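You operate a simulated robot arm through the tools that you are given. There is no shell and no other tool. Be economical: measure what you need, move in short steps, check, and stop when the job is done.

The job below is to be done with a simulated robot arm. You get a single attempt, and the scene is never put back.

Task
Put the grey short sanding drum from the top of the paper-covered bench on the dark tile and the red short sanding drum on the beige template there. Stack the tin marked "Oil" from the top of the pine bench on top of the tin marked "Stain". Any order will do. Set down upright: short sanding drum.

The check looks at the end state, three seconds after you hand in, the way a careful person would. Anything else that was tipped, shoved, dropped, spilled or broken makes it a failure.

Robot
A 6-joint arm with a two-finger gripper on a trunk, on a base that drives. Base frame: it is fixed to the floor where the robot stands at the start and does not move with it; the origin is under the middle of the robot, x ahead of it, y to its left, z up. Lengths are in mm, angles in rad, forces in N, time in s.
With the tool pointing down near the work surface it reaches from about 220 to 460 mm from the robot's upright axis, wherever it stands. Its first joint turns from -2.007 to 2.007 rad. Places, roughly: blue tin, brown tin, yellow tin [2250, -1750, 1000]. Payload 2.1 kg.
Tool frame: the origin (TCP) lies between the finger pads and is the grasp point; the fingertips stand 20 mm ahead of it; z points along the fingers, y is the line along which they close. Largest opening 100 mm; the body of the gripper starts 63 mm behind the TCP.
Orientation is told as [roll, pitch, yaw] about the base's x, y, z axes, in that order, counted from this pose: with the fingers straight down and closing along the base's y, the tool's x points along the base's -x, its y along +y and its z along -z.

Tools
- The arm moves only by the tool nudge_tool. Its argument "series" is a list of rows, each a list of 3 entries, a list of its own where there are three numbers: the shift along the tool's x, y, z in mm, then the turn, a rotation vector about the tool's x, y, z in rad, then the opening, from 0 (shut) to 1 (fully open). In form: [[[dx, dy, dz], [ax, ay, az], jaw], ...]. A call has 1 to 8 rows; each row is the pose to reach, as a shift and turn from the pose commanded when the call began, along the tool's axes at that moment. Rows are played at 5 a second. More than 50 mm and 0.15 rad between two rows, or a gripper value outside its range, and nothing of the call is played. Where a pose cannot be reached the arm comes as near as it can. A force on the tool above 40 N (or 10 N above the force at the start of the call, whichever is more), or a blocked arm, ends the call early, and 0.2 s more pass. Each finger travels about 153 mm/s and halts on what it meets, pressing with about 29 N; the grip force reading is that of the motor and also rises with nothing between the fingers. The clock runs only during rows and for 0.2 s after the last one: add rows that repeat a pose to give the fingers time. It gives the time, the measured TCP pose, the force on the tool (base axes), the opening and the grip force at its end, in the units of the frame above (readings bear some noise), with the torque about the TCP (base axes, N m) and any sound that the robot's microphone picked up, and new pictures: "views" is both (left out), scene, wrist or none.
- Cameras (640 x 400 px; columns grow to the right, rows downward): "scene" is now at [18.4, 115.4, 1455.9]; the picture's right is [-0.32, -0.95, 0.00], its down [-0.66, 0.22, -0.72] and it looks along [0.68, -0.23, -0.70] (base axes); focal length 250 px, centre (320, 200). "wrist" rides on the gripper at [70, -19, -99] in the tool frame; the picture's right is [0.26, 0.97, 0.00], its down [-0.75, 0.20, -0.63] and it looks along [-0.61, 0.16, 0.78] (tool axes); focal length 230 px, centre (320, 200). There is no depth. A picture from a camera that has moved, and an enlarged one, comes with that camera's place and axes in the base frame and with its lens.
- slide_trunk(by): slides the trunk up (or, below 0, down) by that many mm; the arm and the scene camera ride with it, the base frame stays. It gives what a move gives, with no picture.
- roll_base(legs): drives the robot by 1 to 6 legs, each [ahead, turn to the left] in mm and rad, along the robot's own axes; the way and the turn of a leg run together, so that a leg with both is an arc; at most 1500 mm and 3.142 rad a leg. The arm and the cameras ride along, it lands a little off, and it stops where it bumps. It gives what a move gives, and a new picture of the scene camera.
- aim_head(pan, tilt): turns the head with the scene camera to pan (to the left, within 2.705 rad either way) and tilt (down, from -0.506 to 1.204), counted from straight ahead of the robot. It gives what a move gives, and a new picture of the scene camera.
- enlarge(camera, box): a new picture of the part [left, top, right, bottom] of that camera's present view, enlarged. It takes no simulated time.
- finish_job(): hands the job in; it is judged then, once.

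Go step by step. Nothing tells you exact positions but the pictures and the camera data: compare them with the known pose of the tool, close in by small moves and look again before you grip or let go. The budget is 165 turns and 260 pictures, counting those below and the enlarged ones. Unless the task says otherwise, let go and move clear before handing in, and close with one line.

The tools are called after "Request:" as name(argument=value, ...) on one line, values as JSON. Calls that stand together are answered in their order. nudge_tool: Moves the arm, as the interface text tells. Its arguments: {"type":"object","properties":{"series":{"type":"array","items":{"type":"array"}},"views":{"type":"string","enum":["both","scene","wrist","none"]}},"required":["series"]} The other tools are called the same way: slide_trunk (by) slides the trunk up or down; roll_base (legs) drives the base; aim_head (pan, tilt) turns the head that bears the scene camera; enlarge (camera, box) takes an enlarged picture of a part of a camera's view; finish_job () hands the job in.

At the start:

```text
clock: 0.0
tool_pos: [333.1, -18.6, 1112.4]
ee_rot: [0.0, -0.001, 0.0]
wrist_force: [-0.1, 0.9, -0.4]
ft_torque: [-0.02, 0.0, -0.01]
gripper_width: 100.1
grasp_force: 0.1
trunk travel left (down, up): [-660.0, 330.0]
robot x, y, heading: [-0.6, 1.4, 0.001]
head pan, tilt: [-0.326, 0.773]
```

scene: 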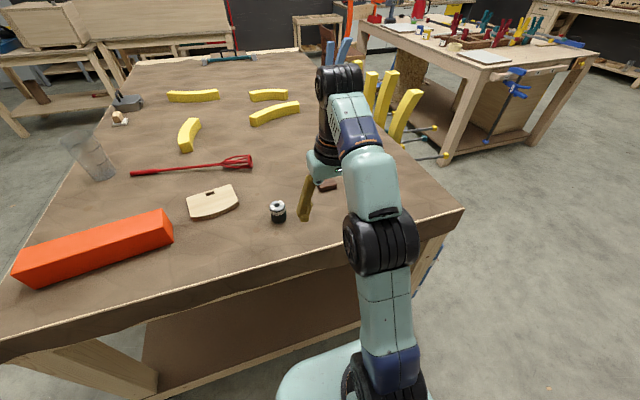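
wrist: 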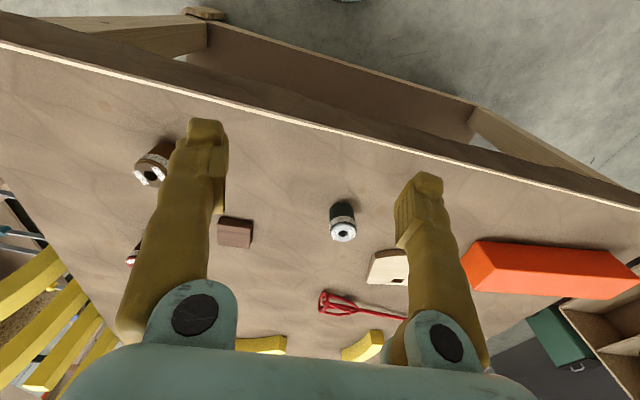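

I see the paper-covered bench in front with a dark drum, a brown drum near the arm, a dark tile and a beige template. I'll enlarge both views to identify them.

Request:
enlarge(camera="scene", box=[160, 140, 360, 265])

Request:
enlarge(camera="wrist", box=[80, 100, 480, 350])

Request:
aim_head(pan=-0.7, tilt=0.6)

```text
3.20 times, centred on (260, 202) of scene
camera zoom: at [18.4, 115.4, 1455.9], right [-0.32, -0.95, 0.0], down [-0.66, 0.22, -0.72], along [0.68, -0.23, -0.7], focal length 801 px, centre (512, 192)
```

zoom: 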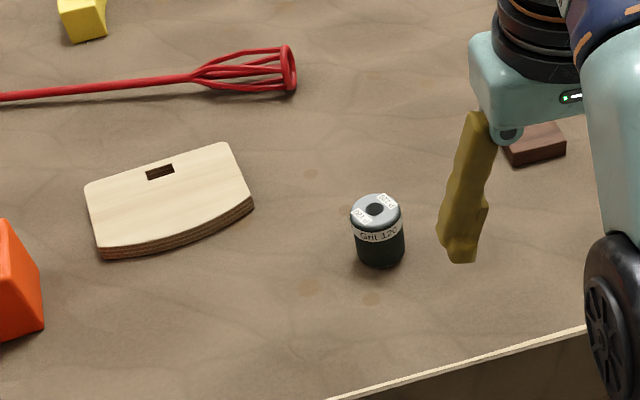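

```text
1.60 times, centred on (280, 225) of wrist
camera zoom: at [262.0, -37.0, 1211.4], right [-0.26, 0.97, 0.0], down [0.75, 0.2, 0.63], along [0.61, 0.16, -0.78], focal length 368 px, centre (384, 160)
```

zoom: 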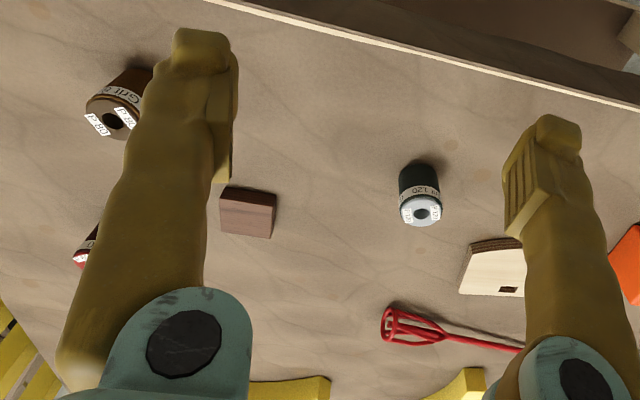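

```text
clock: 0.8
tool_pos: [332.9, -19.0, 1112.8]
ee_rot: [0.001, -0.001, 0.0]
wrist_force: [-0.4, 0.0, 0.0]
ft_torque: [-0.02, 0.0, 0.02]
gripper_width: 99.8
grasp_force: 0.1
trunk travel left (down, up): [-660.0, 330.0]
robot x, y, heading: [-3.5, -0.2, -0.001]
head pan, tilt: [-0.7, 0.6]
camera scene: at [8.6, 84.8, 1470.5], right [-0.64, -0.77, 0.0], down [-0.43, 0.36, -0.82], along [0.63, -0.53, -0.57], focal length 250 px, centre (320, 200)
```

scene: 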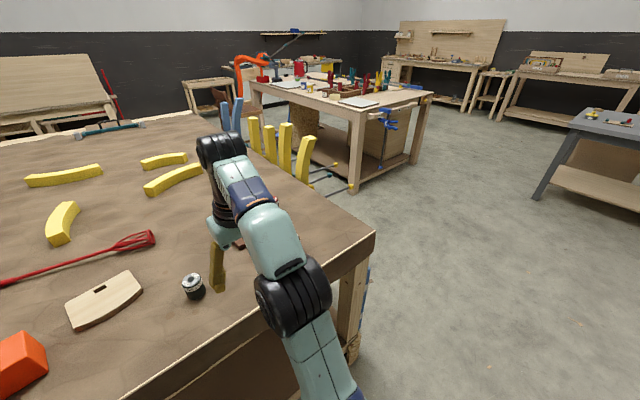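

There are three drums: one dark with a grey top, one brown and one red behind the finger. I'll move the tool to the right to see the hidden ones.

Request:
nudge_tool(series=[[[0, -40, 0], [0, 0, 0], 1], [[0, -80, 0], [0, 0, 0], 1], [[0, -120, 0], [0, 0, 0], 1], [[0, -160, 0], [0, 0, 0], 1], [[0, -160, 0], [0, 0, 0], 1]], views="wrist")

Request:
aim_head(pan=-0.4, tilt=0.9)

```text
clock: 2.0
tool_pos: [314.2, -169.9, 1092.5]
ee_rot: [-0.003, -0.001, 0.001]
wrist_force: [0.3, -0.3, 0.1]
ft_torque: [-0.01, 0.0, -0.03]
gripper_width: 99.9
grasp_force: 0.0
out of reach, approached as far as the arm can: row 2, 3, 4, 5
trunk travel left (down, up): [-660.0, 330.0]
robot x, y, heading: [-1.4, -1.2, 0.005]
head pan, tilt: [-0.7, 0.6]
camera wrist: at [243.5, -188.3, 1190.4], right [-0.26, 0.97, 0.0], down [0.75, 0.2, 0.63], along [0.61, 0.16, -0.78], focal length 230 px, centre (320, 200)
```

wrist: 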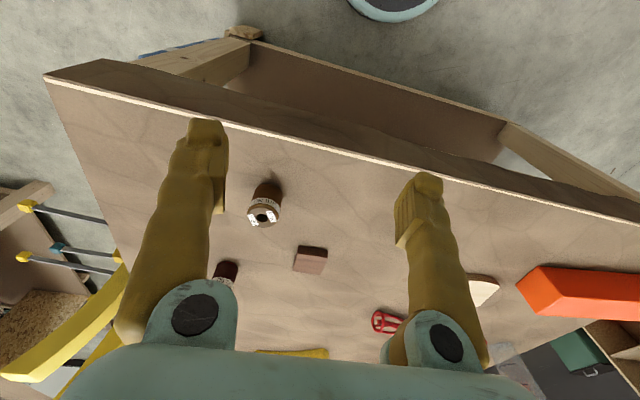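

```text
clock: 2.9
tool_pos: [314.1, -170.0, 1091.9]
ee_rot: [0.001, -0.002, 0.0]
wrist_force: [0.2, 0.0, 0.5]
ft_torque: [-0.03, -0.04, 0.0]
gripper_width: 100.3
grasp_force: 0.1
trunk travel left (down, up): [-660.0, 330.0]
robot x, y, heading: [-1.6, -2.9, 0.004]
head pan, tilt: [-0.4, 0.901]
camera scene: at [10.2, 111.9, 1445.8], right [-0.39, -0.92, 0.0], down [-0.72, 0.31, -0.62], along [0.57, -0.24, -0.78], focal length 250 px, centre (320, 200)
```

scene: 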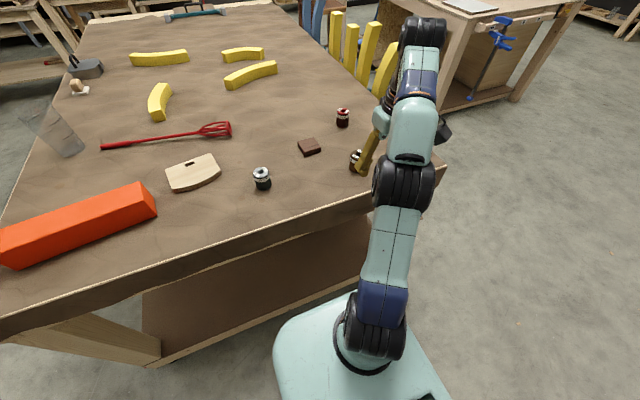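

Request:
enlarge(camera="scene", box=[230, 90, 390, 190])

Request:
enlarge(camera="wrist", box=[190, 160, 350, 300])

```text
4.00 times, centred on (310, 140) of scene
camera zoom: at [10.2, 111.9, 1445.8], right [-0.39, -0.92, 0.0], down [-0.72, 0.31, -0.62], along [0.57, -0.24, -0.78], focal length 1001 px, centre (360, 440)
```

zoom: 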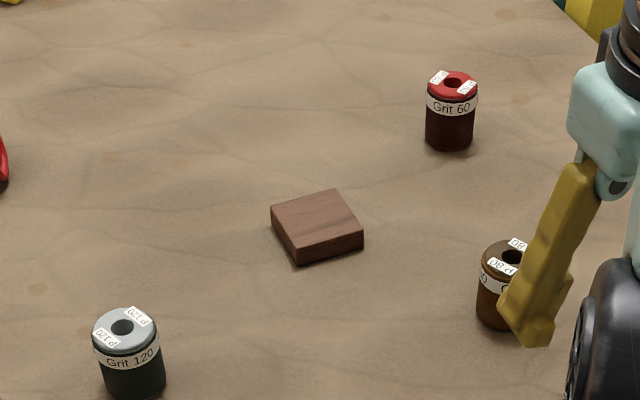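

```text
2.86 times, centred on (270, 230) of wrist
camera zoom: at [243.1, -188.6, 1190.5], right [-0.26, 0.97, 0.0], down [0.75, 0.2, 0.63], along [0.61, 0.16, -0.78], focal length 657 px, centre (463, 114)
```

zoom: 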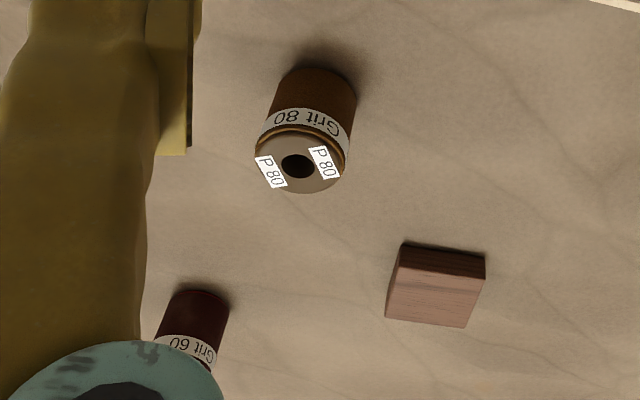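

Grey (Grit 120) is around (521,77), red (Grit 60) around (704,-271), tile around (624,-109) and template around (666,260). Next I look down at my own base and the bench edge to see how close I can drive.

Request:
aim_head(pan=0.4, tilt=1.2)

Request:
aim_head(pan=0.5, tilt=0.8)

```text
clock: 4.0
tool_pos: [314.4, -170.5, 1091.0]
ee_rot: [0.0, -0.002, -0.001]
wrist_force: [0.4, 0.2, -0.9]
ft_torque: [-0.01, -0.01, 0.04]
gripper_width: 99.9
grasp_force: 0.1
trunk travel left (down, up): [-660.0, 330.0]
robot x, y, heading: [2.7, 0.4, -0.001]
head pan, tilt: [0.4, 1.201]
camera scene: at [-7.6, 163.1, 1426.0], right [0.39, -0.92, 0.0], down [-0.86, -0.36, -0.36], along [0.33, 0.14, -0.93], focal length 250 px, centre (320, 200)
```

scene: 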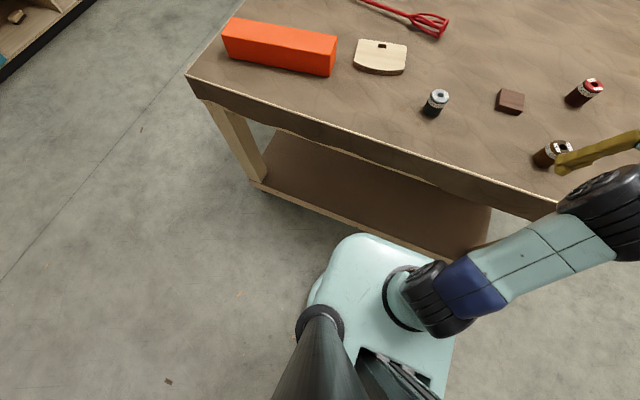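

```text
clock: 4.8
tool_pos: [313.8, -170.4, 1092.6]
ee_rot: [0.0, 0.0, 0.0]
wrist_force: [0.2, -0.2, 0.8]
ft_torque: [0.0, 0.05, -0.01]
gripper_width: 100.1
grasp_force: 0.0
trunk travel left (down, up): [-660.0, 330.0]
robot x, y, heading: [-1.3, -1.8, -0.001]
head pan, tilt: [0.499, 0.799]
camera scene: at [11.7, 180.1, 1453.6], right [0.48, -0.88, 0.0], down [-0.63, -0.34, -0.7], along [0.61, 0.33, -0.72], focal length 250 px, centre (320, 200)
```

scene: 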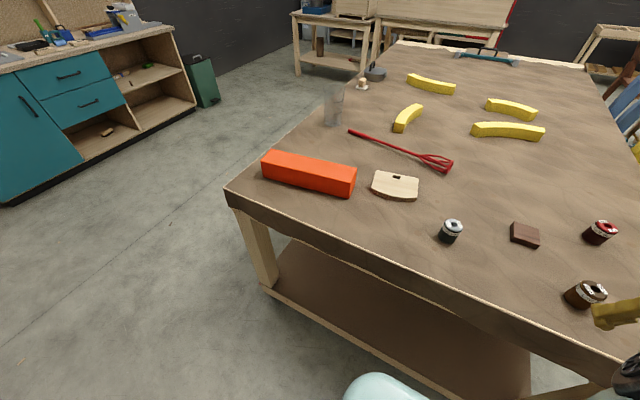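

I want to know whether the green plate rides with the trunk and how high it sits. I'll lower the trunk a little and compare.

Request:
enlarge(camera="wrist", box=[240, 0, 500, 160])

Request:
slide_trunk(by=80)

Request:
aim_head(pan=0.4, tilt=1.2)

```text
2.46 times, centred on (370, 80) of wrist
camera zoom: at [243.3, -188.4, 1190.5], right [-0.26, 0.97, 0.0], down [0.75, 0.2, 0.63], along [0.61, 0.16, -0.78], focal length 566 px, centre (197, 495)
```

zoom: 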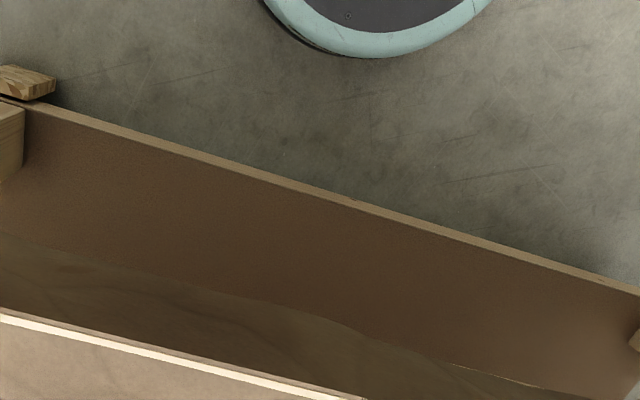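

```text
clock: 6.0
tool_pos: [313.9, -169.7, 1171.4]
ee_rot: [0.001, -0.002, -0.001]
wrist_force: [0.2, 0.5, 0.5]
ft_torque: [0.0, -0.01, -0.01]
gripper_width: 100.0
grasp_force: 0.0
trunk travel left (down, up): [-740.0, 250.0]
robot x, y, heading: [-0.8, -2.4, 0.003]
head pan, tilt: [0.499, 0.799]
```

```text
clock: 6.9
tool_pos: [313.8, -169.6, 1170.9]
ee_rot: [-0.001, -0.002, 0.001]
wrist_force: [0.4, -0.4, 0.3]
ft_torque: [-0.02, -0.02, 0.03]
gripper_width: 99.8
grasp_force: 0.2
trunk travel left (down, up): [-740.0, 250.0]
robot x, y, heading: [-2.1, 2.3, 0.002]
head pan, tilt: [0.4, 1.201]
camera scene: at [-7.7, 163.3, 1506.0], right [0.39, -0.92, 0.0], down [-0.86, -0.36, -0.36], along [0.33, 0.14, -0.93], focal length 250 px, centre (320, 200)
```

scene: 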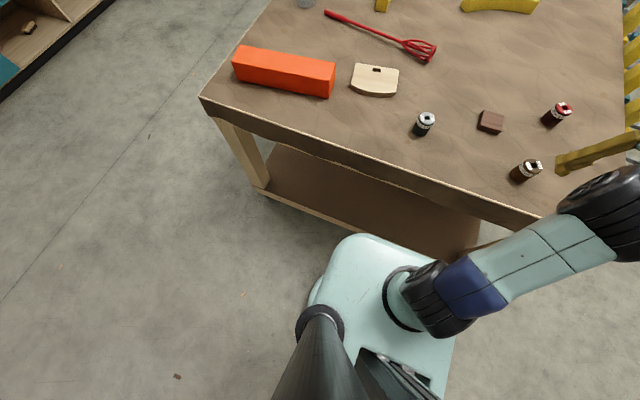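

The plate rides with the trunk, the bench's front edge is near x≈385, and I can get to about x≈165. Now I look at the right side of the bench for the later red drum approach.

Request:
aim_head(pan=-0.75, tilt=0.75)

Request:
enlarge(camera="scene", box=[200, 40, 520, 240])

```text
clock: 8.3
tool_pos: [313.7, -170.6, 1171.8]
ee_rot: [-0.001, -0.002, 0.001]
wrist_force: [0.4, 0.1, 0.0]
ft_torque: [-0.03, 0.02, 0.0]
gripper_width: 100.0
grasp_force: 0.0
trunk travel left (down, up): [-740.0, 250.0]
robot x, y, heading: [0.8, -3.5, -0.0]
head pan, tilt: [-0.75, 0.75]
camera scene: at [1.5, 85.1, 1537.7], right [-0.68, -0.73, 0.0], down [-0.5, 0.46, -0.73], along [0.54, -0.5, -0.68], focal length 250 px, centre (320, 200)
```

scene: 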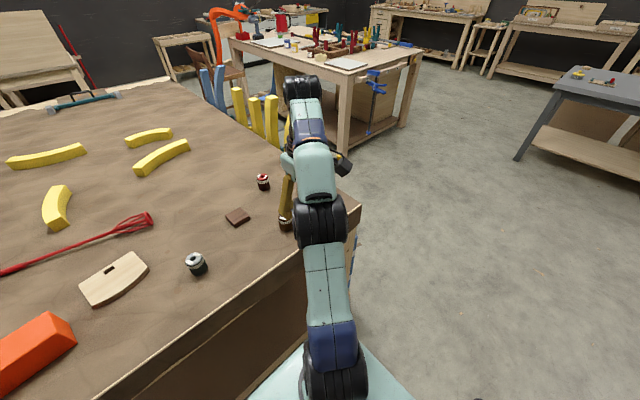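

```text
2.00 times, centred on (360, 140) of scene
camera zoom: at [1.5, 85.1, 1537.7], right [-0.68, -0.73, 0.0], down [-0.5, 0.46, -0.73], along [0.54, -0.5, -0.68], focal length 500 px, centre (240, 320)
```

zoom: 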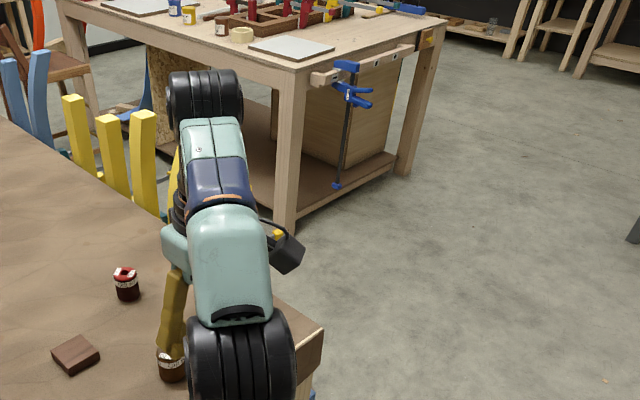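

The right side has open floor near the corner, with clamps only farther along the edge. I now drive toward a stand for the grey drum and the tile.

Request:
roll_base(legs=[[0, -0.9], [140, 0], [0, 0.9], [40, 0]])

Request:
aim_head(pan=0.5, tilt=1.2)

```text
clock: 14.7
tool_pos: [437.9, -274.5, 1173.6]
ee_rot: [-0.002, -0.009, 0.011]
wrist_force: [-1.0, -0.2, -0.2]
ft_torque: [0.0, -0.05, -0.01]
gripper_width: 100.0
grasp_force: 0.0
trunk travel left (down, up): [-740.0, 250.0]
robot x, y, heading: [126.4, -107.4, 0.012]
head pan, tilt: [-0.75, 0.75]
camera scene: at [120.0, -23.3, 1537.7], right [-0.67, -0.74, 0.0], down [-0.5, 0.46, -0.73], along [0.54, -0.49, -0.68], focal length 250 px, centre (320, 200)
```

scene: 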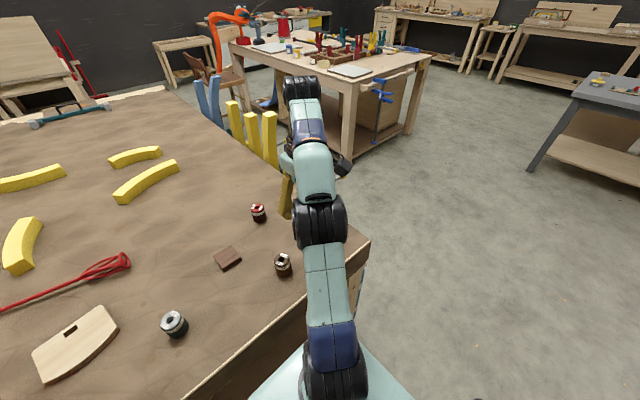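

```text
clock: 16.1
tool_pos: [444.0, -274.9, 1171.5]
ee_rot: [-0.001, -0.002, 0.01]
wrist_force: [-0.7, 0.1, 0.2]
ft_torque: [-0.01, 0.04, -0.01]
gripper_width: 99.9
grasp_force: 0.1
trunk travel left (down, up): [-740.0, 250.0]
robot x, y, heading: [126.8, -104.2, 0.009]
head pan, tilt: [0.499, 1.201]
camera scene: at [116.6, 60.0, 1506.0], right [0.49, -0.87, 0.0], down [-0.81, -0.45, -0.36], along [0.32, 0.18, -0.93], focal length 250 px, centre (320, 200)
```

scene: 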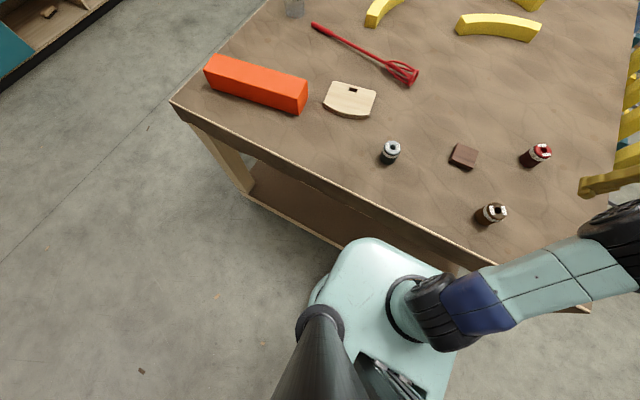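

Edge still looks ~50 mm ahead of my plate. I advance 35 mm more and check with both cameras.

Request:
roll_base(legs=[[33, 0]])

Request:
enlarge(camera="wrist", box=[0, 0, 640, 400])

```text
clock: 16.9
tool_pos: [471.3, -273.6, 1174.4]
ee_rot: [-0.001, -0.009, 0.01]
wrist_force: [-0.8, 0.6, 0.6]
ft_torque: [-0.02, -0.06, -0.02]
gripper_width: 99.9
grasp_force: 0.1
trunk travel left (down, up): [-740.0, 250.0]
robot x, y, heading: [161.2, -111.9, 0.011]
head pan, tilt: [0.499, 1.201]
camera scene: at [142.5, 60.5, 1505.9], right [0.49, -0.87, 0.0], down [-0.81, -0.46, -0.37], along [0.32, 0.18, -0.93], focal length 250 px, centre (320, 200)
```

scene: 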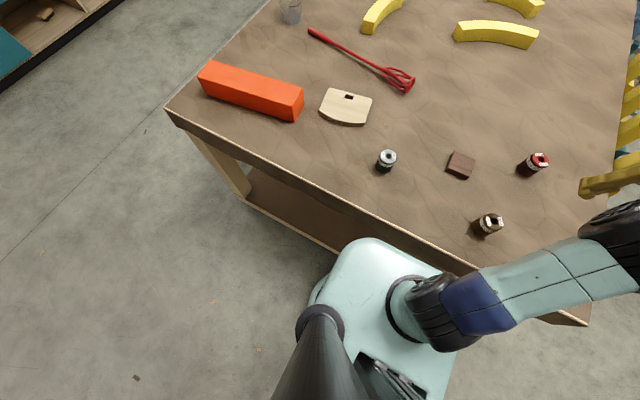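

```text
1.00 times, centred on (320, 200) of wrist (not enlarged: the box is as wide or as high as the picture)
camera zoom: at [400.9, -293.4, 1271.9], right [-0.27, 0.96, 0.0], down [0.74, 0.21, 0.63], along [0.61, 0.17, -0.77], focal length 230 px, centre (320, 200)
```

zoom: 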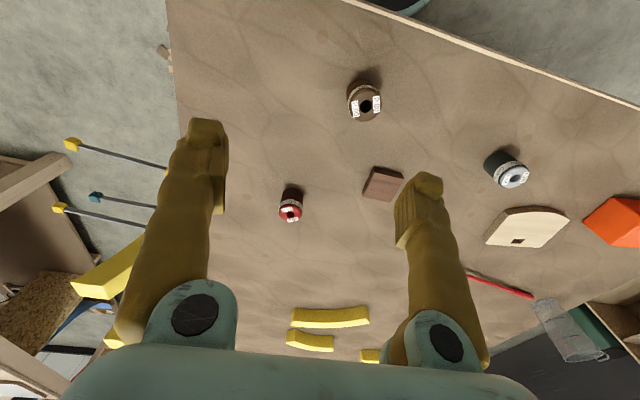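

Robot stands about 20–25 mm from the edge. I lower the trunk and swing the tool above the grey drum.

Request:
slide_trunk(by=-100)

Request:
nudge_tool(series=[[[-3, 45, 0], [0, 0, 0], 1], [[-6, 90, 0], [0, 0, 0], 1], [[-10, 135, 0], [0, 0, 0], 1], [[-14, 180, 0], [0, 0, 0], 1], [[-18, 225, 0], [0, 0, 0], 1], [[-22, 270, 0], [0, 0, 0], 1], [[-26, 315, 0], [0, 0, 0], 1], [[-30, 355, 0], [0, 0, 0], 1]], views="both")

```text
clock: 18.3
tool_pos: [476.4, -274.7, 1072.3]
ee_rot: [-0.002, -0.002, 0.011]
wrist_force: [0.0, -0.4, 0.1]
ft_torque: [0.02, 0.0, 0.01]
gripper_width: 100.0
grasp_force: 0.2
trunk travel left (down, up): [-640.0, 350.0]
robot x, y, heading: [165.5, -107.8, 0.006]
head pan, tilt: [0.499, 1.201]
```

```text
clock: 20.1
tool_pos: [491.5, 72.9, 1056.4]
ee_rot: [0.001, -0.002, 0.01]
wrist_force: [-0.5, 0.4, -0.2]
ft_torque: [-0.01, 0.0, -0.01]
gripper_width: 100.1
grasp_force: 0.2
out of reach, approached as far as the arm can: row 7, 8
trunk travel left (down, up): [-640.0, 350.0]
robot x, y, heading: [161.7, -108.7, 0.014]
head pan, tilt: [0.499, 1.201]
camera scene: at [149.4, 61.8, 1405.8], right [0.49, -0.87, 0.0], down [-0.81, -0.46, -0.36], along [0.32, 0.18, -0.93], focal length 250 px, centre (320, 200)
camera wrist: at [420.6, 53.3, 1155.2], right [-0.27, 0.96, 0.0], down [0.75, 0.21, 0.63], along [0.61, 0.17, -0.77], focal length 230 px, centre (320, 200)
```

scene: 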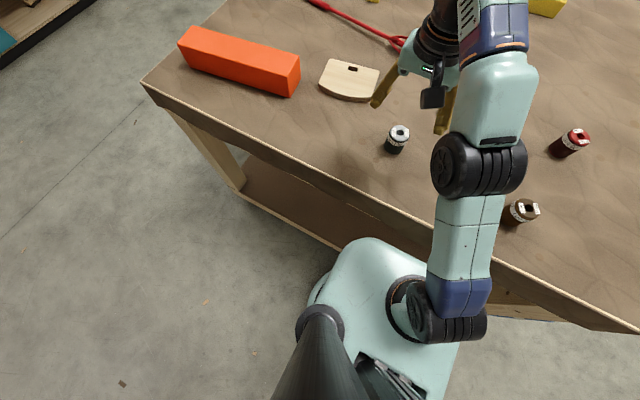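
wrist: 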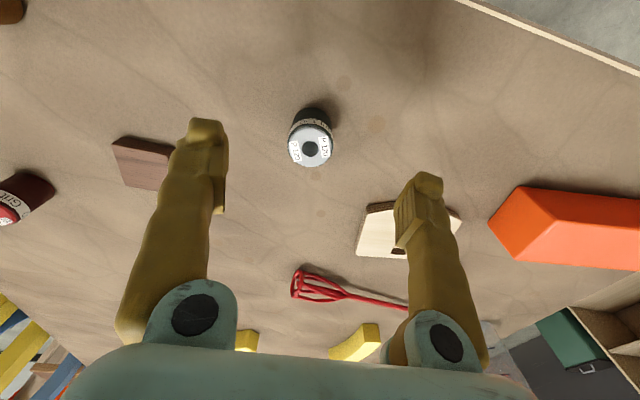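

The grey drum's top is near (525,73). I align over it and descend partway.

Request:
nudge_tool(series=[[[-8, 0, 40], [0, 0, 0], 1], [[-33, 0, 70], [0, 0, 0], 1], [[-33, 0, 90], [0, 0, 0], 1], [[-33, 0, 90], [0, 0, 0], 1]], views="both")

```text
clock: 21.1
tool_pos: [523.7, 71.9, 965.9]
ee_rot: [-0.002, -0.001, 0.011]
wrist_force: [0.1, 0.0, -0.2]
ft_torque: [-0.01, 0.04, -0.01]
gripper_width: 99.9
grasp_force: 0.1
trunk travel left (down, up): [-640.0, 350.0]
robot x, y, heading: [161.3, -107.8, 0.016]
head pan, tilt: [0.499, 1.201]
camera scene: at [149.9, 60.8, 1405.9], right [0.49, -0.87, 0.0], down [-0.81, -0.46, -0.36], along [0.32, 0.18, -0.93], focal length 250 px, centre (320, 200)
camera wrist: at [454.2, 53.5, 1064.1], right [-0.27, 0.96, 0.0], down [0.75, 0.21, 0.63], along [0.61, 0.17, -0.78], focal length 230 px, centre (320, 200)
```

scene: 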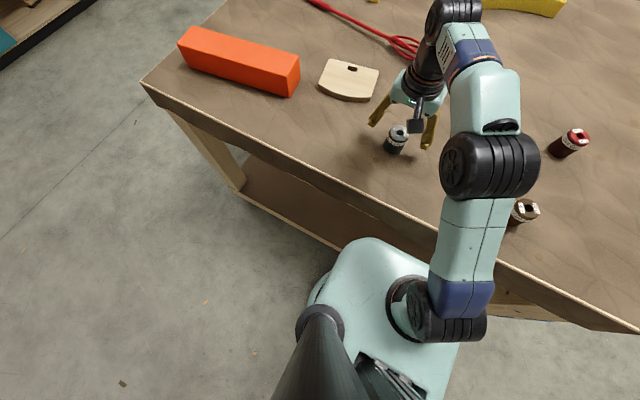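
wrist: 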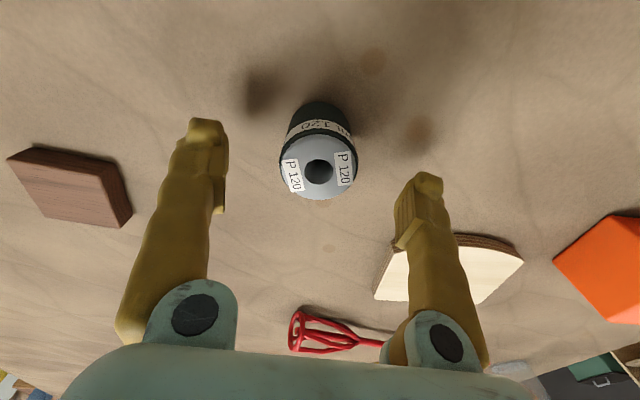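

The drum's height is still uncertain, so I descend 20 mm more and look closely.

Request:
nudge_tool(series=[[[0, 1, 12], [0, 0, 0], 1], [[0, 1, 22], [0, 0, 0], 1], [[0, 1, 22], [0, 0, 0], 1]], views="wrist")

Request:
enlarge(camera="scene", box=[340, 80, 460, 180])

```text
clock: 21.9
tool_pos: [523.5, 73.2, 941.8]
ee_rot: [-0.002, -0.001, 0.011]
wrist_force: [0.1, 0.9, -0.2]
ft_torque: [-0.02, -0.01, -0.01]
gripper_width: 99.9
grasp_force: 0.2
trunk travel left (down, up): [-640.0, 350.0]
robot x, y, heading: [162.8, -109.8, 0.013]
head pan, tilt: [0.499, 1.201]
camera wrist: at [452.9, 55.3, 1040.4], right [-0.27, 0.96, 0.0], down [0.75, 0.21, 0.63], along [0.61, 0.17, -0.78], focal length 230 px, centre (320, 200)
```

wrist: 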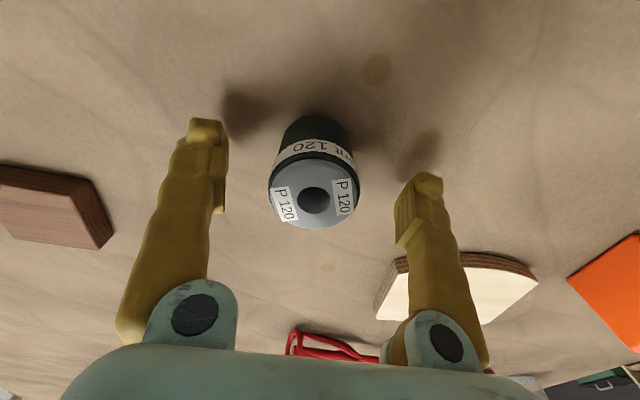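

```text
4.00 times, centred on (400, 130) of scene
camera zoom: at [149.5, 60.7, 1405.9], right [0.49, -0.87, 0.0], down [-0.81, -0.46, -0.36], along [0.32, 0.18, -0.93], focal length 1001 px, centre (0, 480)
```

zoom: 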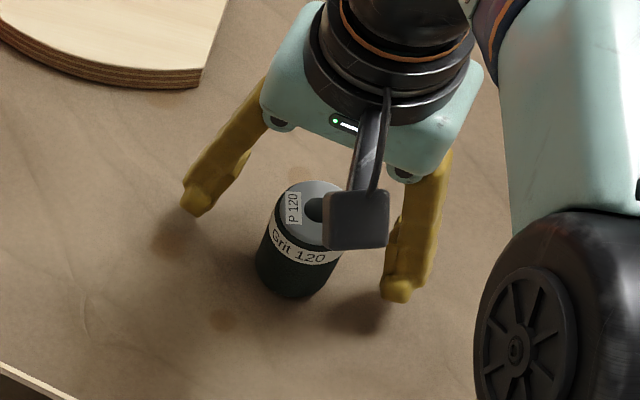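

Triangulated, the drum's top is at about (511,69,964) with ~38 mm diameter, and the bench is at z≈907. I center, lower slightly and close.

Request:
nudge_tool(series=[[[12, -3.5, 0], [0, 0, 0], 1], [[12, -3.5, 4], [0, 0, 0], 1], [[12, -3.5, 4], [0, 0, 0], 1]], views="wrist")

```text
clock: 22.7
tool_pos: [512.2, 69.4, 937.4]
ee_rot: [-0.002, -0.003, 0.012]
wrist_force: [0.0, -0.5, -0.3]
ft_torque: [0.01, 0.02, -0.02]
gripper_width: 100.1
grasp_force: 0.0
trunk travel left (down, up): [-640.0, 350.0]
robot x, y, heading: [163.6, -105.4, 0.007]
head pan, tilt: [0.499, 1.201]
camera wrist: at [441.6, 50.3, 1036.5], right [-0.27, 0.96, 0.0], down [0.75, 0.21, 0.63], along [0.61, 0.17, -0.78], focal length 230 px, centre (320, 200)
```

wrist: 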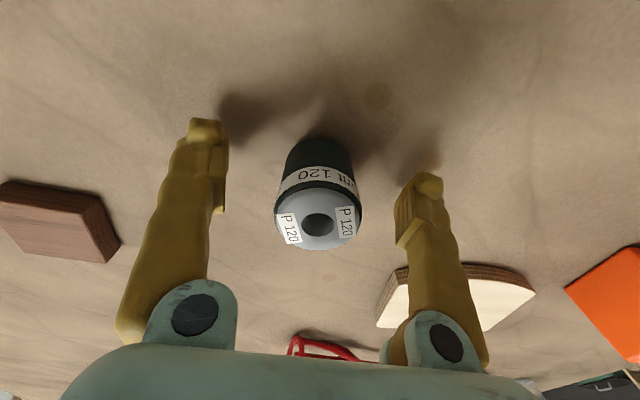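

Centered well. Closing in gradual steps.

Request:
nudge_tool(series=[[[0, 0, 0], [0, 0, 0], 0.6], [[0, 0, 0], [0, 0, 0], 0.45], [[0, 0, 0], [0, 0, 0], 0.3], [[0, 0, 0], [0, 0, 0], 0.25], [[0, 0, 0], [0, 0, 0], 0.25]], views="wrist")

```text
clock: 23.9
tool_pos: [513.2, 69.5, 937.5]
ee_rot: [-0.002, -0.003, 0.01]
wrist_force: [-0.6, 0.2, 0.1]
ft_torque: [0.01, 0.05, 0.0]
gripper_width: 42.3
grasp_force: 29.1
trunk travel left (down, up): [-640.0, 350.0]
robot x, y, heading: [161.0, -109.9, 0.008]
head pan, tilt: [0.499, 1.201]
camera wrist: at [441.9, 50.4, 1036.4], right [-0.27, 0.96, 0.0], down [0.75, 0.21, 0.63], along [0.61, 0.17, -0.78], focal length 230 px, centre (320, 200)
```

wrist: 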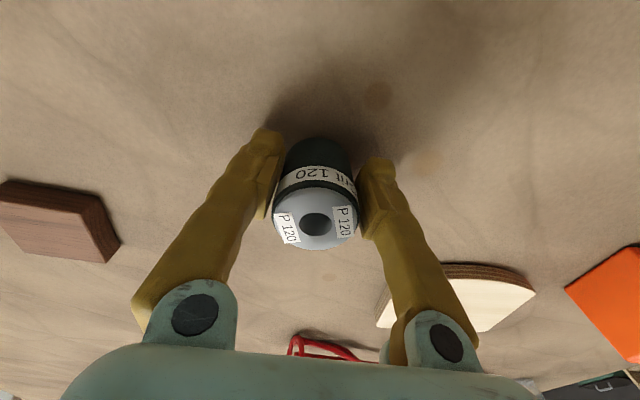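

Grip is firm at 42 mm. Lifting and moving partway toward the tile to view it.

Request:
nudge_tool(series=[[[0, 0, -30], [0, 0, 0], 0.25], [[0, 0, -65], [0, 0, 0], 0.25], [[0, -45, -70], [0, 0, 0], 0.25], [[-5, -90, -70], [0, 0, 0], 0.25], [[-10, -135, -70], [0, 0, 0], 0.25], [[-20, -175, -70], [0, 0, 0], 0.25], [[-20, -175, -70], [0, 0, 0], 0.25]], views="both")

```text
clock: 25.5
tool_pos: [532.7, -105.9, 1006.6]
ee_rot: [-0.001, -0.001, 0.011]
wrist_force: [-1.0, 0.5, -1.7]
ft_torque: [-0.03, 0.02, 0.01]
gripper_width: 42.6
grasp_force: 28.9
trunk travel left (down, up): [-640.0, 350.0]
robot x, y, heading: [163.3, -105.9, 0.011]
head pan, tilt: [0.499, 1.201]
camera scene: at [149.3, 61.4, 1405.8], right [0.49, -0.87, 0.0], down [-0.81, -0.46, -0.36], along [0.32, 0.18, -0.93], focal length 250 px, centre (320, 200)
camera wrist: at [462.8, -123.9, 1105.8], right [-0.27, 0.96, 0.0], down [0.75, 0.21, 0.63], along [0.61, 0.17, -0.78], focal length 230 px, centre (320, 200)
```

scene: 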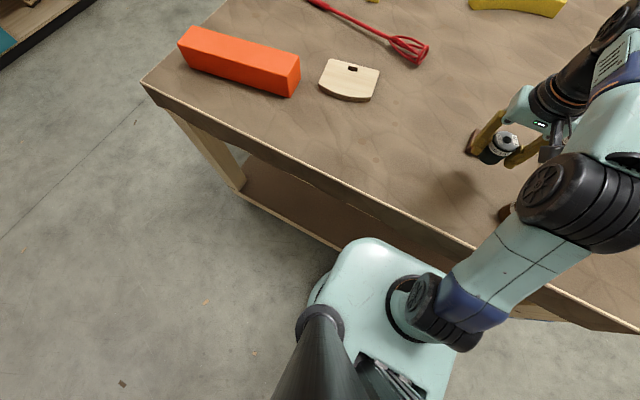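
wrist: 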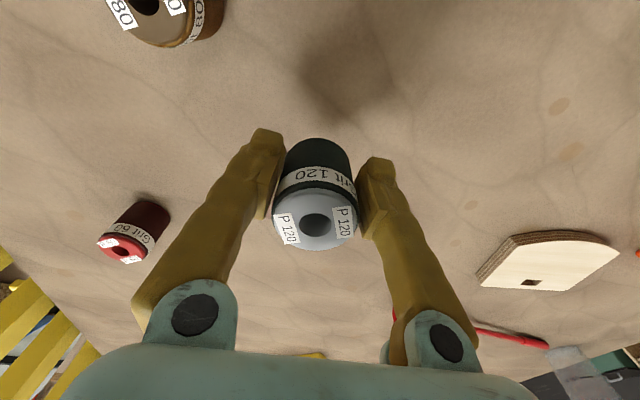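

The tile hides behind the held drum. I shift left a bit to view the tile from nearby.

Request:
nudge_tool(series=[[[-10, 45, 0], [0, 0, 0], 0.25], [[-20, 90, 0], [0, 0, 0], 0.25], [[-20, 90, 0], [0, 0, 0], 0.25]], views="wrist")

Request:
enlarge(camera="wrist", box=[40, 120, 280, 270])

Request:
enlarge(camera="scene", box=[400, 80, 560, 180])

```text
clock: 26.3
tool_pos: [553.2, -15.7, 1007.9]
ee_rot: [0.0, -0.003, 0.011]
wrist_force: [0.5, -0.5, -0.6]
ft_torque: [0.0, 0.01, 0.0]
gripper_width: 42.2
grasp_force: 29.8
trunk travel left (down, up): [-640.0, 350.0]
robot x, y, heading: [163.8, -110.1, 0.009]
head pan, tilt: [0.499, 1.201]
camera wrist: at [482.5, -33.7, 1106.8], right [-0.27, 0.96, 0.0], down [0.75, 0.21, 0.63], along [0.61, 0.17, -0.78], focal length 230 px, centre (320, 200)
```

wrist: 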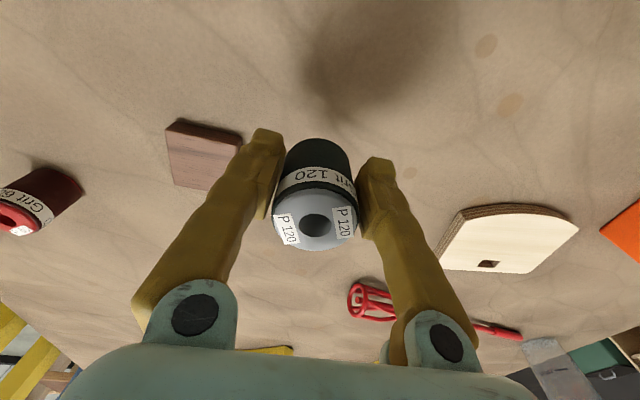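

```text
2.67 times, centred on (160, 195) of wrist
camera zoom: at [482.5, -33.7, 1106.8], right [-0.27, 0.96, 0.0], down [0.75, 0.21, 0.63], along [0.61, 0.17, -0.78], focal length 614 px, centre (747, 213)
```

zoom: 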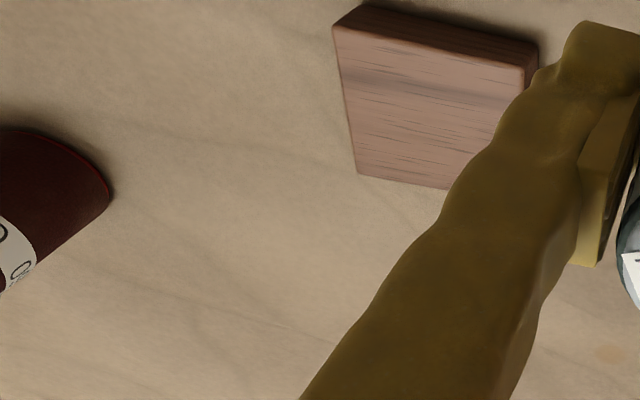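

```text
4.00 times, centred on (480, 130) of scene
camera zoom: at [149.3, 59.7, 1406.1], right [0.49, -0.87, 0.0], down [-0.81, -0.46, -0.36], along [0.32, 0.18, -0.93], focal length 1001 px, centre (-320, 480)
```

zoom: 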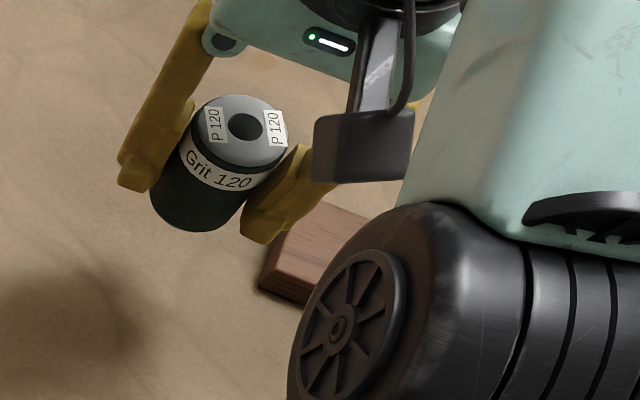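

The tile spans about x 590–650, y −138 to −79 (center ≈(620,−108)). I move the drum above it, 20 mm higher than placement.

Request:
nudge_tool(series=[[[-14, -25, 10], [0, 0, 0], 0.25], [[-30, -50, 20], [0, 0, 0], 0.25], [[-46, -75, 28], [0, 0, 0], 0.25], [[-66, -93.5, 35], [0, 0, 0], 0.25], [[-66, -93.5, 35], [0, 0, 0], 0.25]], views="both")

Request:
enlarge(camera="wrist", box=[200, 80, 440, 230])

```text
clock: 27.5
tool_pos: [605.5, -107.6, 965.3]
ee_rot: [-0.001, -0.003, 0.01]
wrist_force: [0.1, 1.1, -1.4]
ft_torque: [-0.01, 0.02, -0.05]
gripper_width: 41.7
grasp_force: 29.4
out of reach, approached as far as the arm can: row 4, 5
trunk travel left (down, up): [-640.0, 350.0]
robot x, y, heading: [162.5, -105.7, 0.011]
head pan, tilt: [0.499, 1.201]
camera scene: at [151.1, 60.6, 1405.9], right [0.49, -0.87, 0.0], down [-0.81, -0.46, -0.36], along [0.32, 0.18, -0.93], focal length 250 px, centre (320, 200)
camera wrist: at [534.7, -126.2, 1064.1], right [-0.27, 0.96, 0.0], down [0.75, 0.21, 0.63], along [0.61, 0.17, -0.78], focal length 230 px, centre (320, 200)
```

scene: 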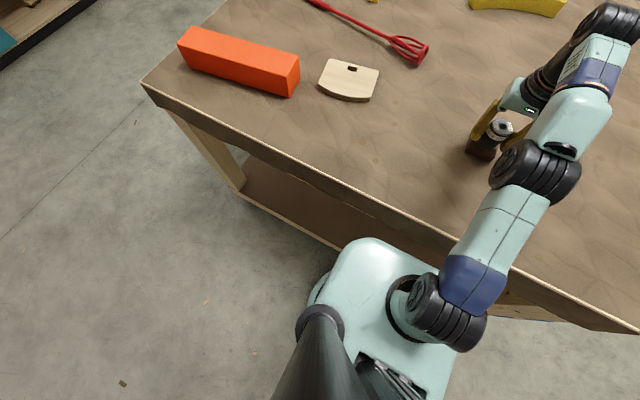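
wrist: 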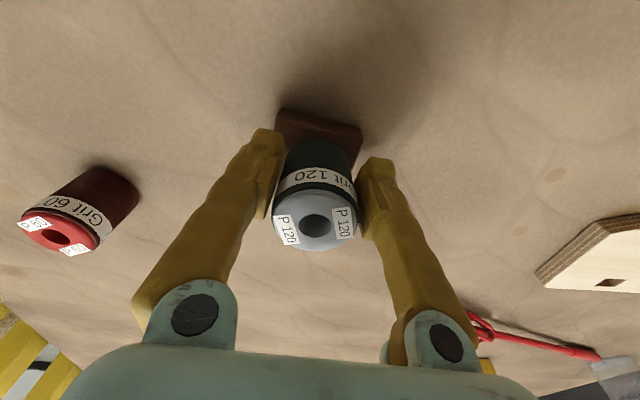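

```text
2.67 times, centred on (320, 155) of wrist
camera zoom: at [534.7, -126.2, 1064.1], right [-0.27, 0.96, 0.0], down [0.75, 0.21, 0.63], along [0.61, 0.17, -0.78], focal length 614 px, centre (320, 320)
```

zoom: 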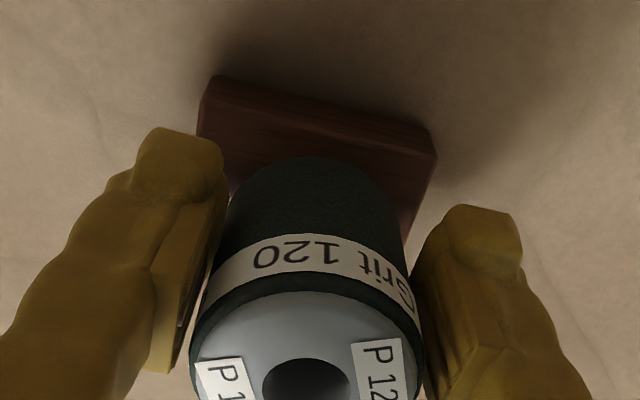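

The arm is at its reach limit at x≈605. Raising the trunk should give the shoulder a better height, so I raise it 100 mm and come down with the arm.

Request:
slide_trunk(by=100)

Request:
nudge_tool(series=[[[0, 0, 40], [0, 0, 0], 0.25], [[-7, 0, 70], [0, 0, 0], 0.25], [[-14, -0.5, 95], [0, 0, 0], 0.25], [[-14, -0.5, 95], [0, 0, 0], 0.25]], views="wrist")

Request:
enlarge(camera="wrist", box=[200, 80, 440, 230])

```text
clock: 28.8
tool_pos: [603.9, -106.5, 1066.1]
ee_rot: [-0.001, -0.001, 0.01]
wrist_force: [-1.1, 0.1, 0.3]
ft_torque: [0.01, -0.03, 0.01]
gripper_width: 42.1
grasp_force: 28.6
trunk travel left (down, up): [-740.0, 250.0]
robot x, y, heading: [163.5, -107.1, 0.005]
head pan, tilt: [0.499, 1.201]
```

```text
clock: 29.8
tool_pos: [617.3, -107.9, 969.9]
ee_rot: [-0.003, -0.002, 0.012]
wrist_force: [0.4, -0.1, -1.0]
ft_torque: [0.0, 0.0, -0.02]
gripper_width: 42.3
grasp_force: 29.0
trunk travel left (down, up): [-740.0, 250.0]
robot x, y, heading: [163.9, -104.1, 0.008]
head pan, tilt: [0.499, 1.201]
camera wrist: at [547.4, -126.9, 1068.9], right [-0.27, 0.96, 0.0], down [0.75, 0.21, 0.63], along [0.61, 0.17, -0.78], focal length 230 px, centre (320, 200)
```

wrist: 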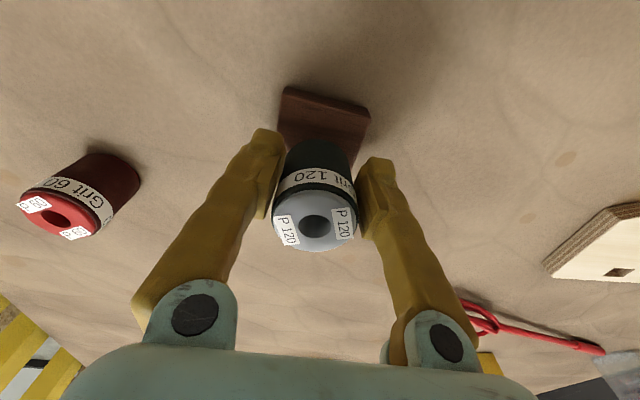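

```text
2.67 times, centred on (320, 155) of wrist
camera zoom: at [547.4, -126.9, 1068.9], right [-0.27, 0.96, 0.0], down [0.75, 0.21, 0.63], along [0.61, 0.17, -0.78], focal length 614 px, centre (320, 320)
```

zoom: 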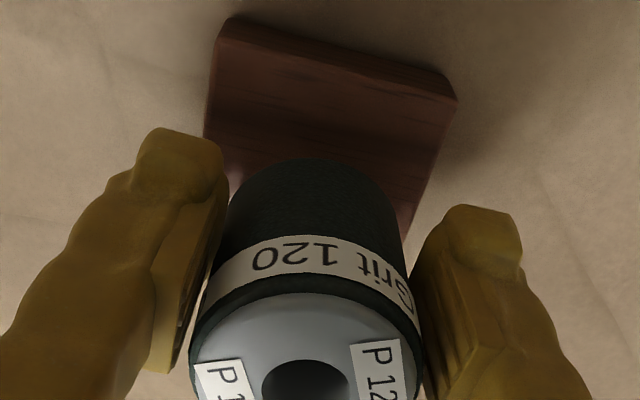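

Aligned within a few mm. I correct and descend in steps watching the force.

Request:
nudge_tool(series=[[[-3.5, -2.5, 0], [0, 0, 0], 0.25], [[-3.5, -2.5, 6], [0, 0, 0], 0.25], [[-3.5, -2.5, 12], [0, 0, 0], 0.25], [[-3.5, -2.5, 12], [0, 0, 0], 0.25]], views="wrist")

Request:
enlarge(camera="wrist", box=[200, 80, 440, 230])

```text
clock: 30.8
tool_pos: [621.7, -110.1, 958.0]
ee_rot: [-0.002, -0.003, 0.011]
wrist_force: [-0.2, -0.6, -0.1]
ft_torque: [0.01, 0.04, 0.01]
gripper_width: 42.3
grasp_force: 29.0
trunk travel left (down, up): [-740.0, 250.0]
robot x, y, heading: [164.8, -110.0, 0.014]
head pan, tilt: [0.499, 1.201]
camera wrist: at [551.2, -129.7, 1057.1], right [-0.27, 0.96, 0.0], down [0.75, 0.21, 0.63], along [0.61, 0.17, -0.78], focal length 230 px, centre (320, 200)
```

wrist: 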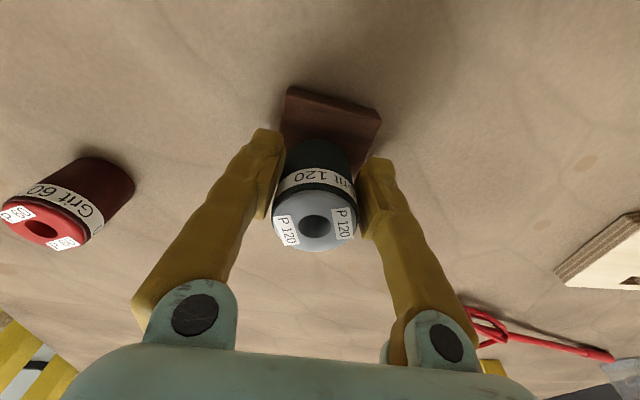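

```text
2.67 times, centred on (320, 155) of wrist
camera zoom: at [551.2, -129.7, 1057.1], right [-0.27, 0.96, 0.0], down [0.75, 0.21, 0.63], along [0.61, 0.17, -0.78], focal length 614 px, centre (320, 320)
```

zoom: 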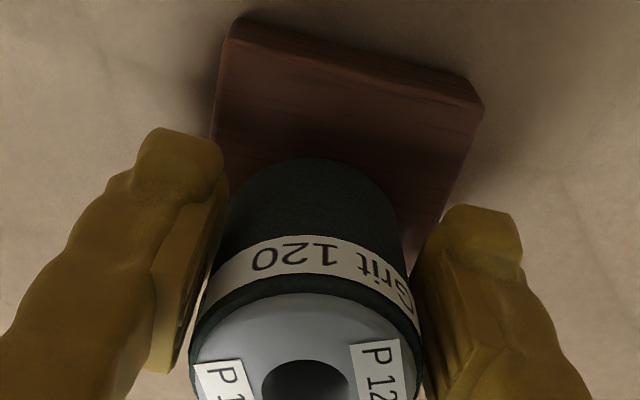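

Centering is within 2 mm. Continuing down slowly.

Request:
nudge_tool(series=[[[1.5, -0.5, 2], [0, 0, 0], 0.25], [[1.5, -0.5, 4], [0, 0, 0], 0.25], [[1.5, -0.5, 4], [0, 0, 0], 0.25]], views="none")

Request:
nudge_tool(series=[[[0, 0, 1], [0, 0, 0], 0.25], [[0, 0, 2], [0, 0, 0], 0.25], [[0, 0, 2], [0, 0, 0], 0.25]], views="wrist")

```text
clock: 31.6
tool_pos: [619.7, -110.4, 956.2]
ee_rot: [-0.002, -0.005, 0.01]
wrist_force: [5.7, -0.1, 17.3]
ft_torque: [0.02, -0.29, 0.01]
gripper_width: 42.1
grasp_force: 29.3
trunk travel left (down, up): [-740.0, 250.0]
robot x, y, heading: [160.7, -108.7, 0.012]
head pan, tilt: [0.499, 1.201]
```

```text
clock: 32.4
tool_pos: [619.1, -111.0, 955.2]
ee_rot: [-0.001, -0.004, 0.01]
wrist_force: [0.5, -1.3, 17.7]
ft_torque: [-0.04, -0.13, 0.02]
gripper_width: 41.3
grasp_force: 29.3
trunk travel left (down, up): [-740.0, 250.0]
robot x, y, heading: [160.9, -103.9, 0.013]
head pan, tilt: [0.499, 1.201]
camera wrist: at [547.6, -129.7, 1052.7], right [-0.27, 0.96, 0.0], down [0.75, 0.21, 0.63], along [0.61, 0.17, -0.77], focal length 230 px, centre (320, 200)
```

wrist: 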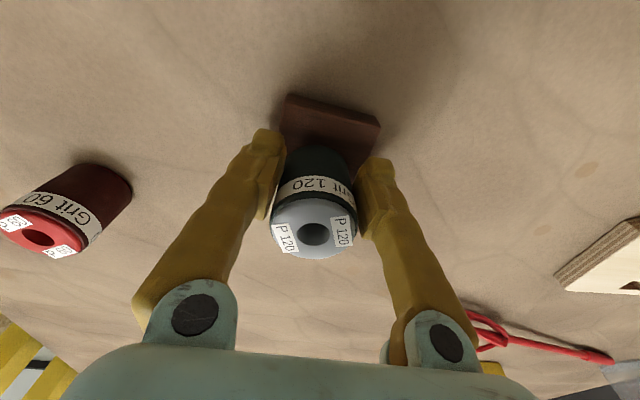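

Contact at z≈956. I relieve the press by 2 mm and open gently.

Request:
nudge_tool(series=[[[0, 0, -2], [0, 0, 0], 0.25], [[0, 0, -2], [0, 0, 0], 0.4], [[0, 0, -2], [0, 0, 0], 0.5], [[0, 0, -2], [0, 0, 0], 0.7], [[0, 0, -2], [0, 0, 0], 0.8], [[0, 0, -2], [0, 0, 0], 0.8]], views="both")

Request:
enlarge(camera="wrist", box=[200, 80, 440, 260])

```text
clock: 33.8
tool_pos: [620.1, -110.7, 955.4]
ee_rot: [0.0, 0.0, 0.011]
wrist_force: [-0.6, 0.3, 0.3]
ft_torque: [0.0, 0.02, 0.02]
gripper_width: 79.9
grasp_force: 0.2
trunk travel left (down, up): [-740.0, 250.0]
robot x, y, heading: [161.9, -107.8, 0.013]
head pan, tilt: [0.499, 1.201]
camera scene: at [149.5, 60.6, 1505.9], right [0.49, -0.87, 0.0], down [-0.81, -0.46, -0.36], along [0.32, 0.18, -0.93], focal length 250 px, centre (320, 200)
camera wrist: at [550.1, -129.4, 1053.8], right [-0.27, 0.96, 0.0], down [0.75, 0.21, 0.63], along [0.61, 0.17, -0.78], focal length 230 px, centre (320, 200)
```

scene: 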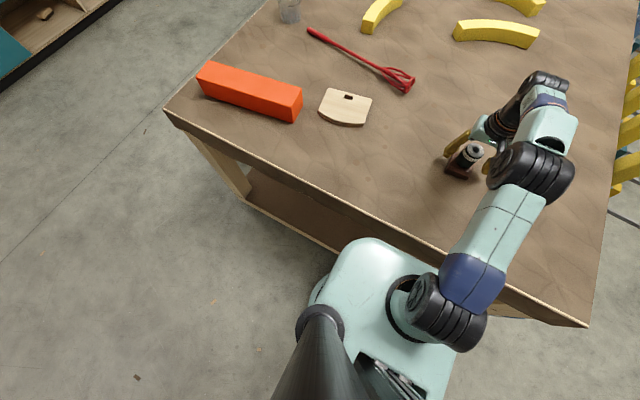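
wrist: 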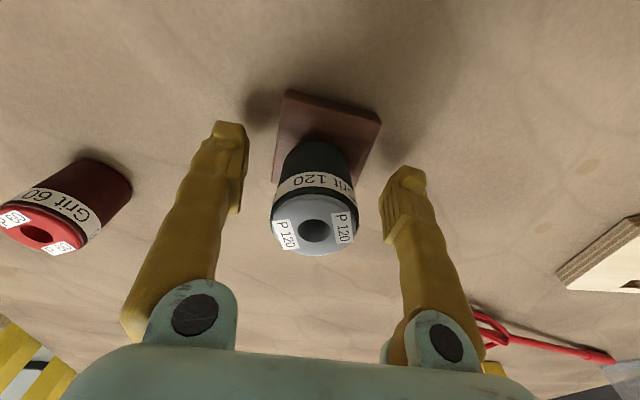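

```text
2.22 times, centred on (320, 170) of wrist
camera zoom: at [550.1, -129.4, 1053.8], right [-0.27, 0.96, 0.0], down [0.75, 0.21, 0.63], along [0.61, 0.17, -0.78], focal length 511 px, centre (320, 267)
```

zoom: 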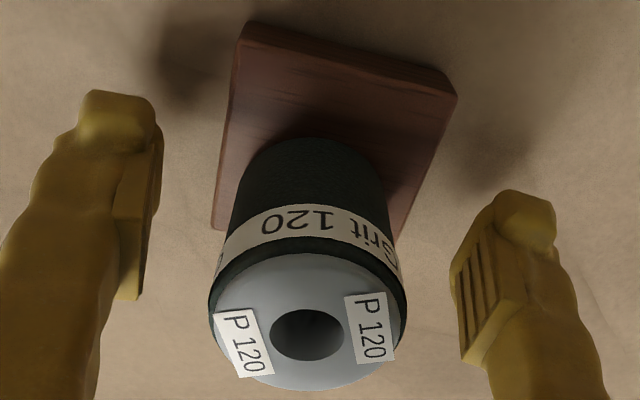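

The drum stands on the tile but may sit toward the far edge. I'll check in the scene view.

Request:
enlarge(camera="scene", box=[425, 110, 521, 190])

```text
5.00 times, centred on (473, 150) of scene
camera zoom: at [149.5, 60.6, 1505.9], right [0.49, -0.87, 0.0], down [-0.81, -0.46, -0.36], along [0.32, 0.18, -0.93], focal length 1251 px, centre (-445, 450)
```

zoom: 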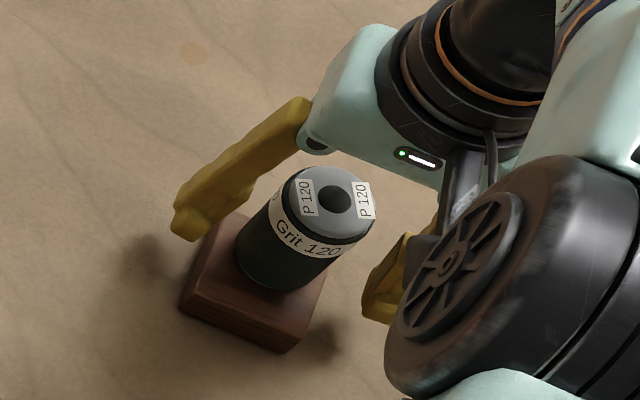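

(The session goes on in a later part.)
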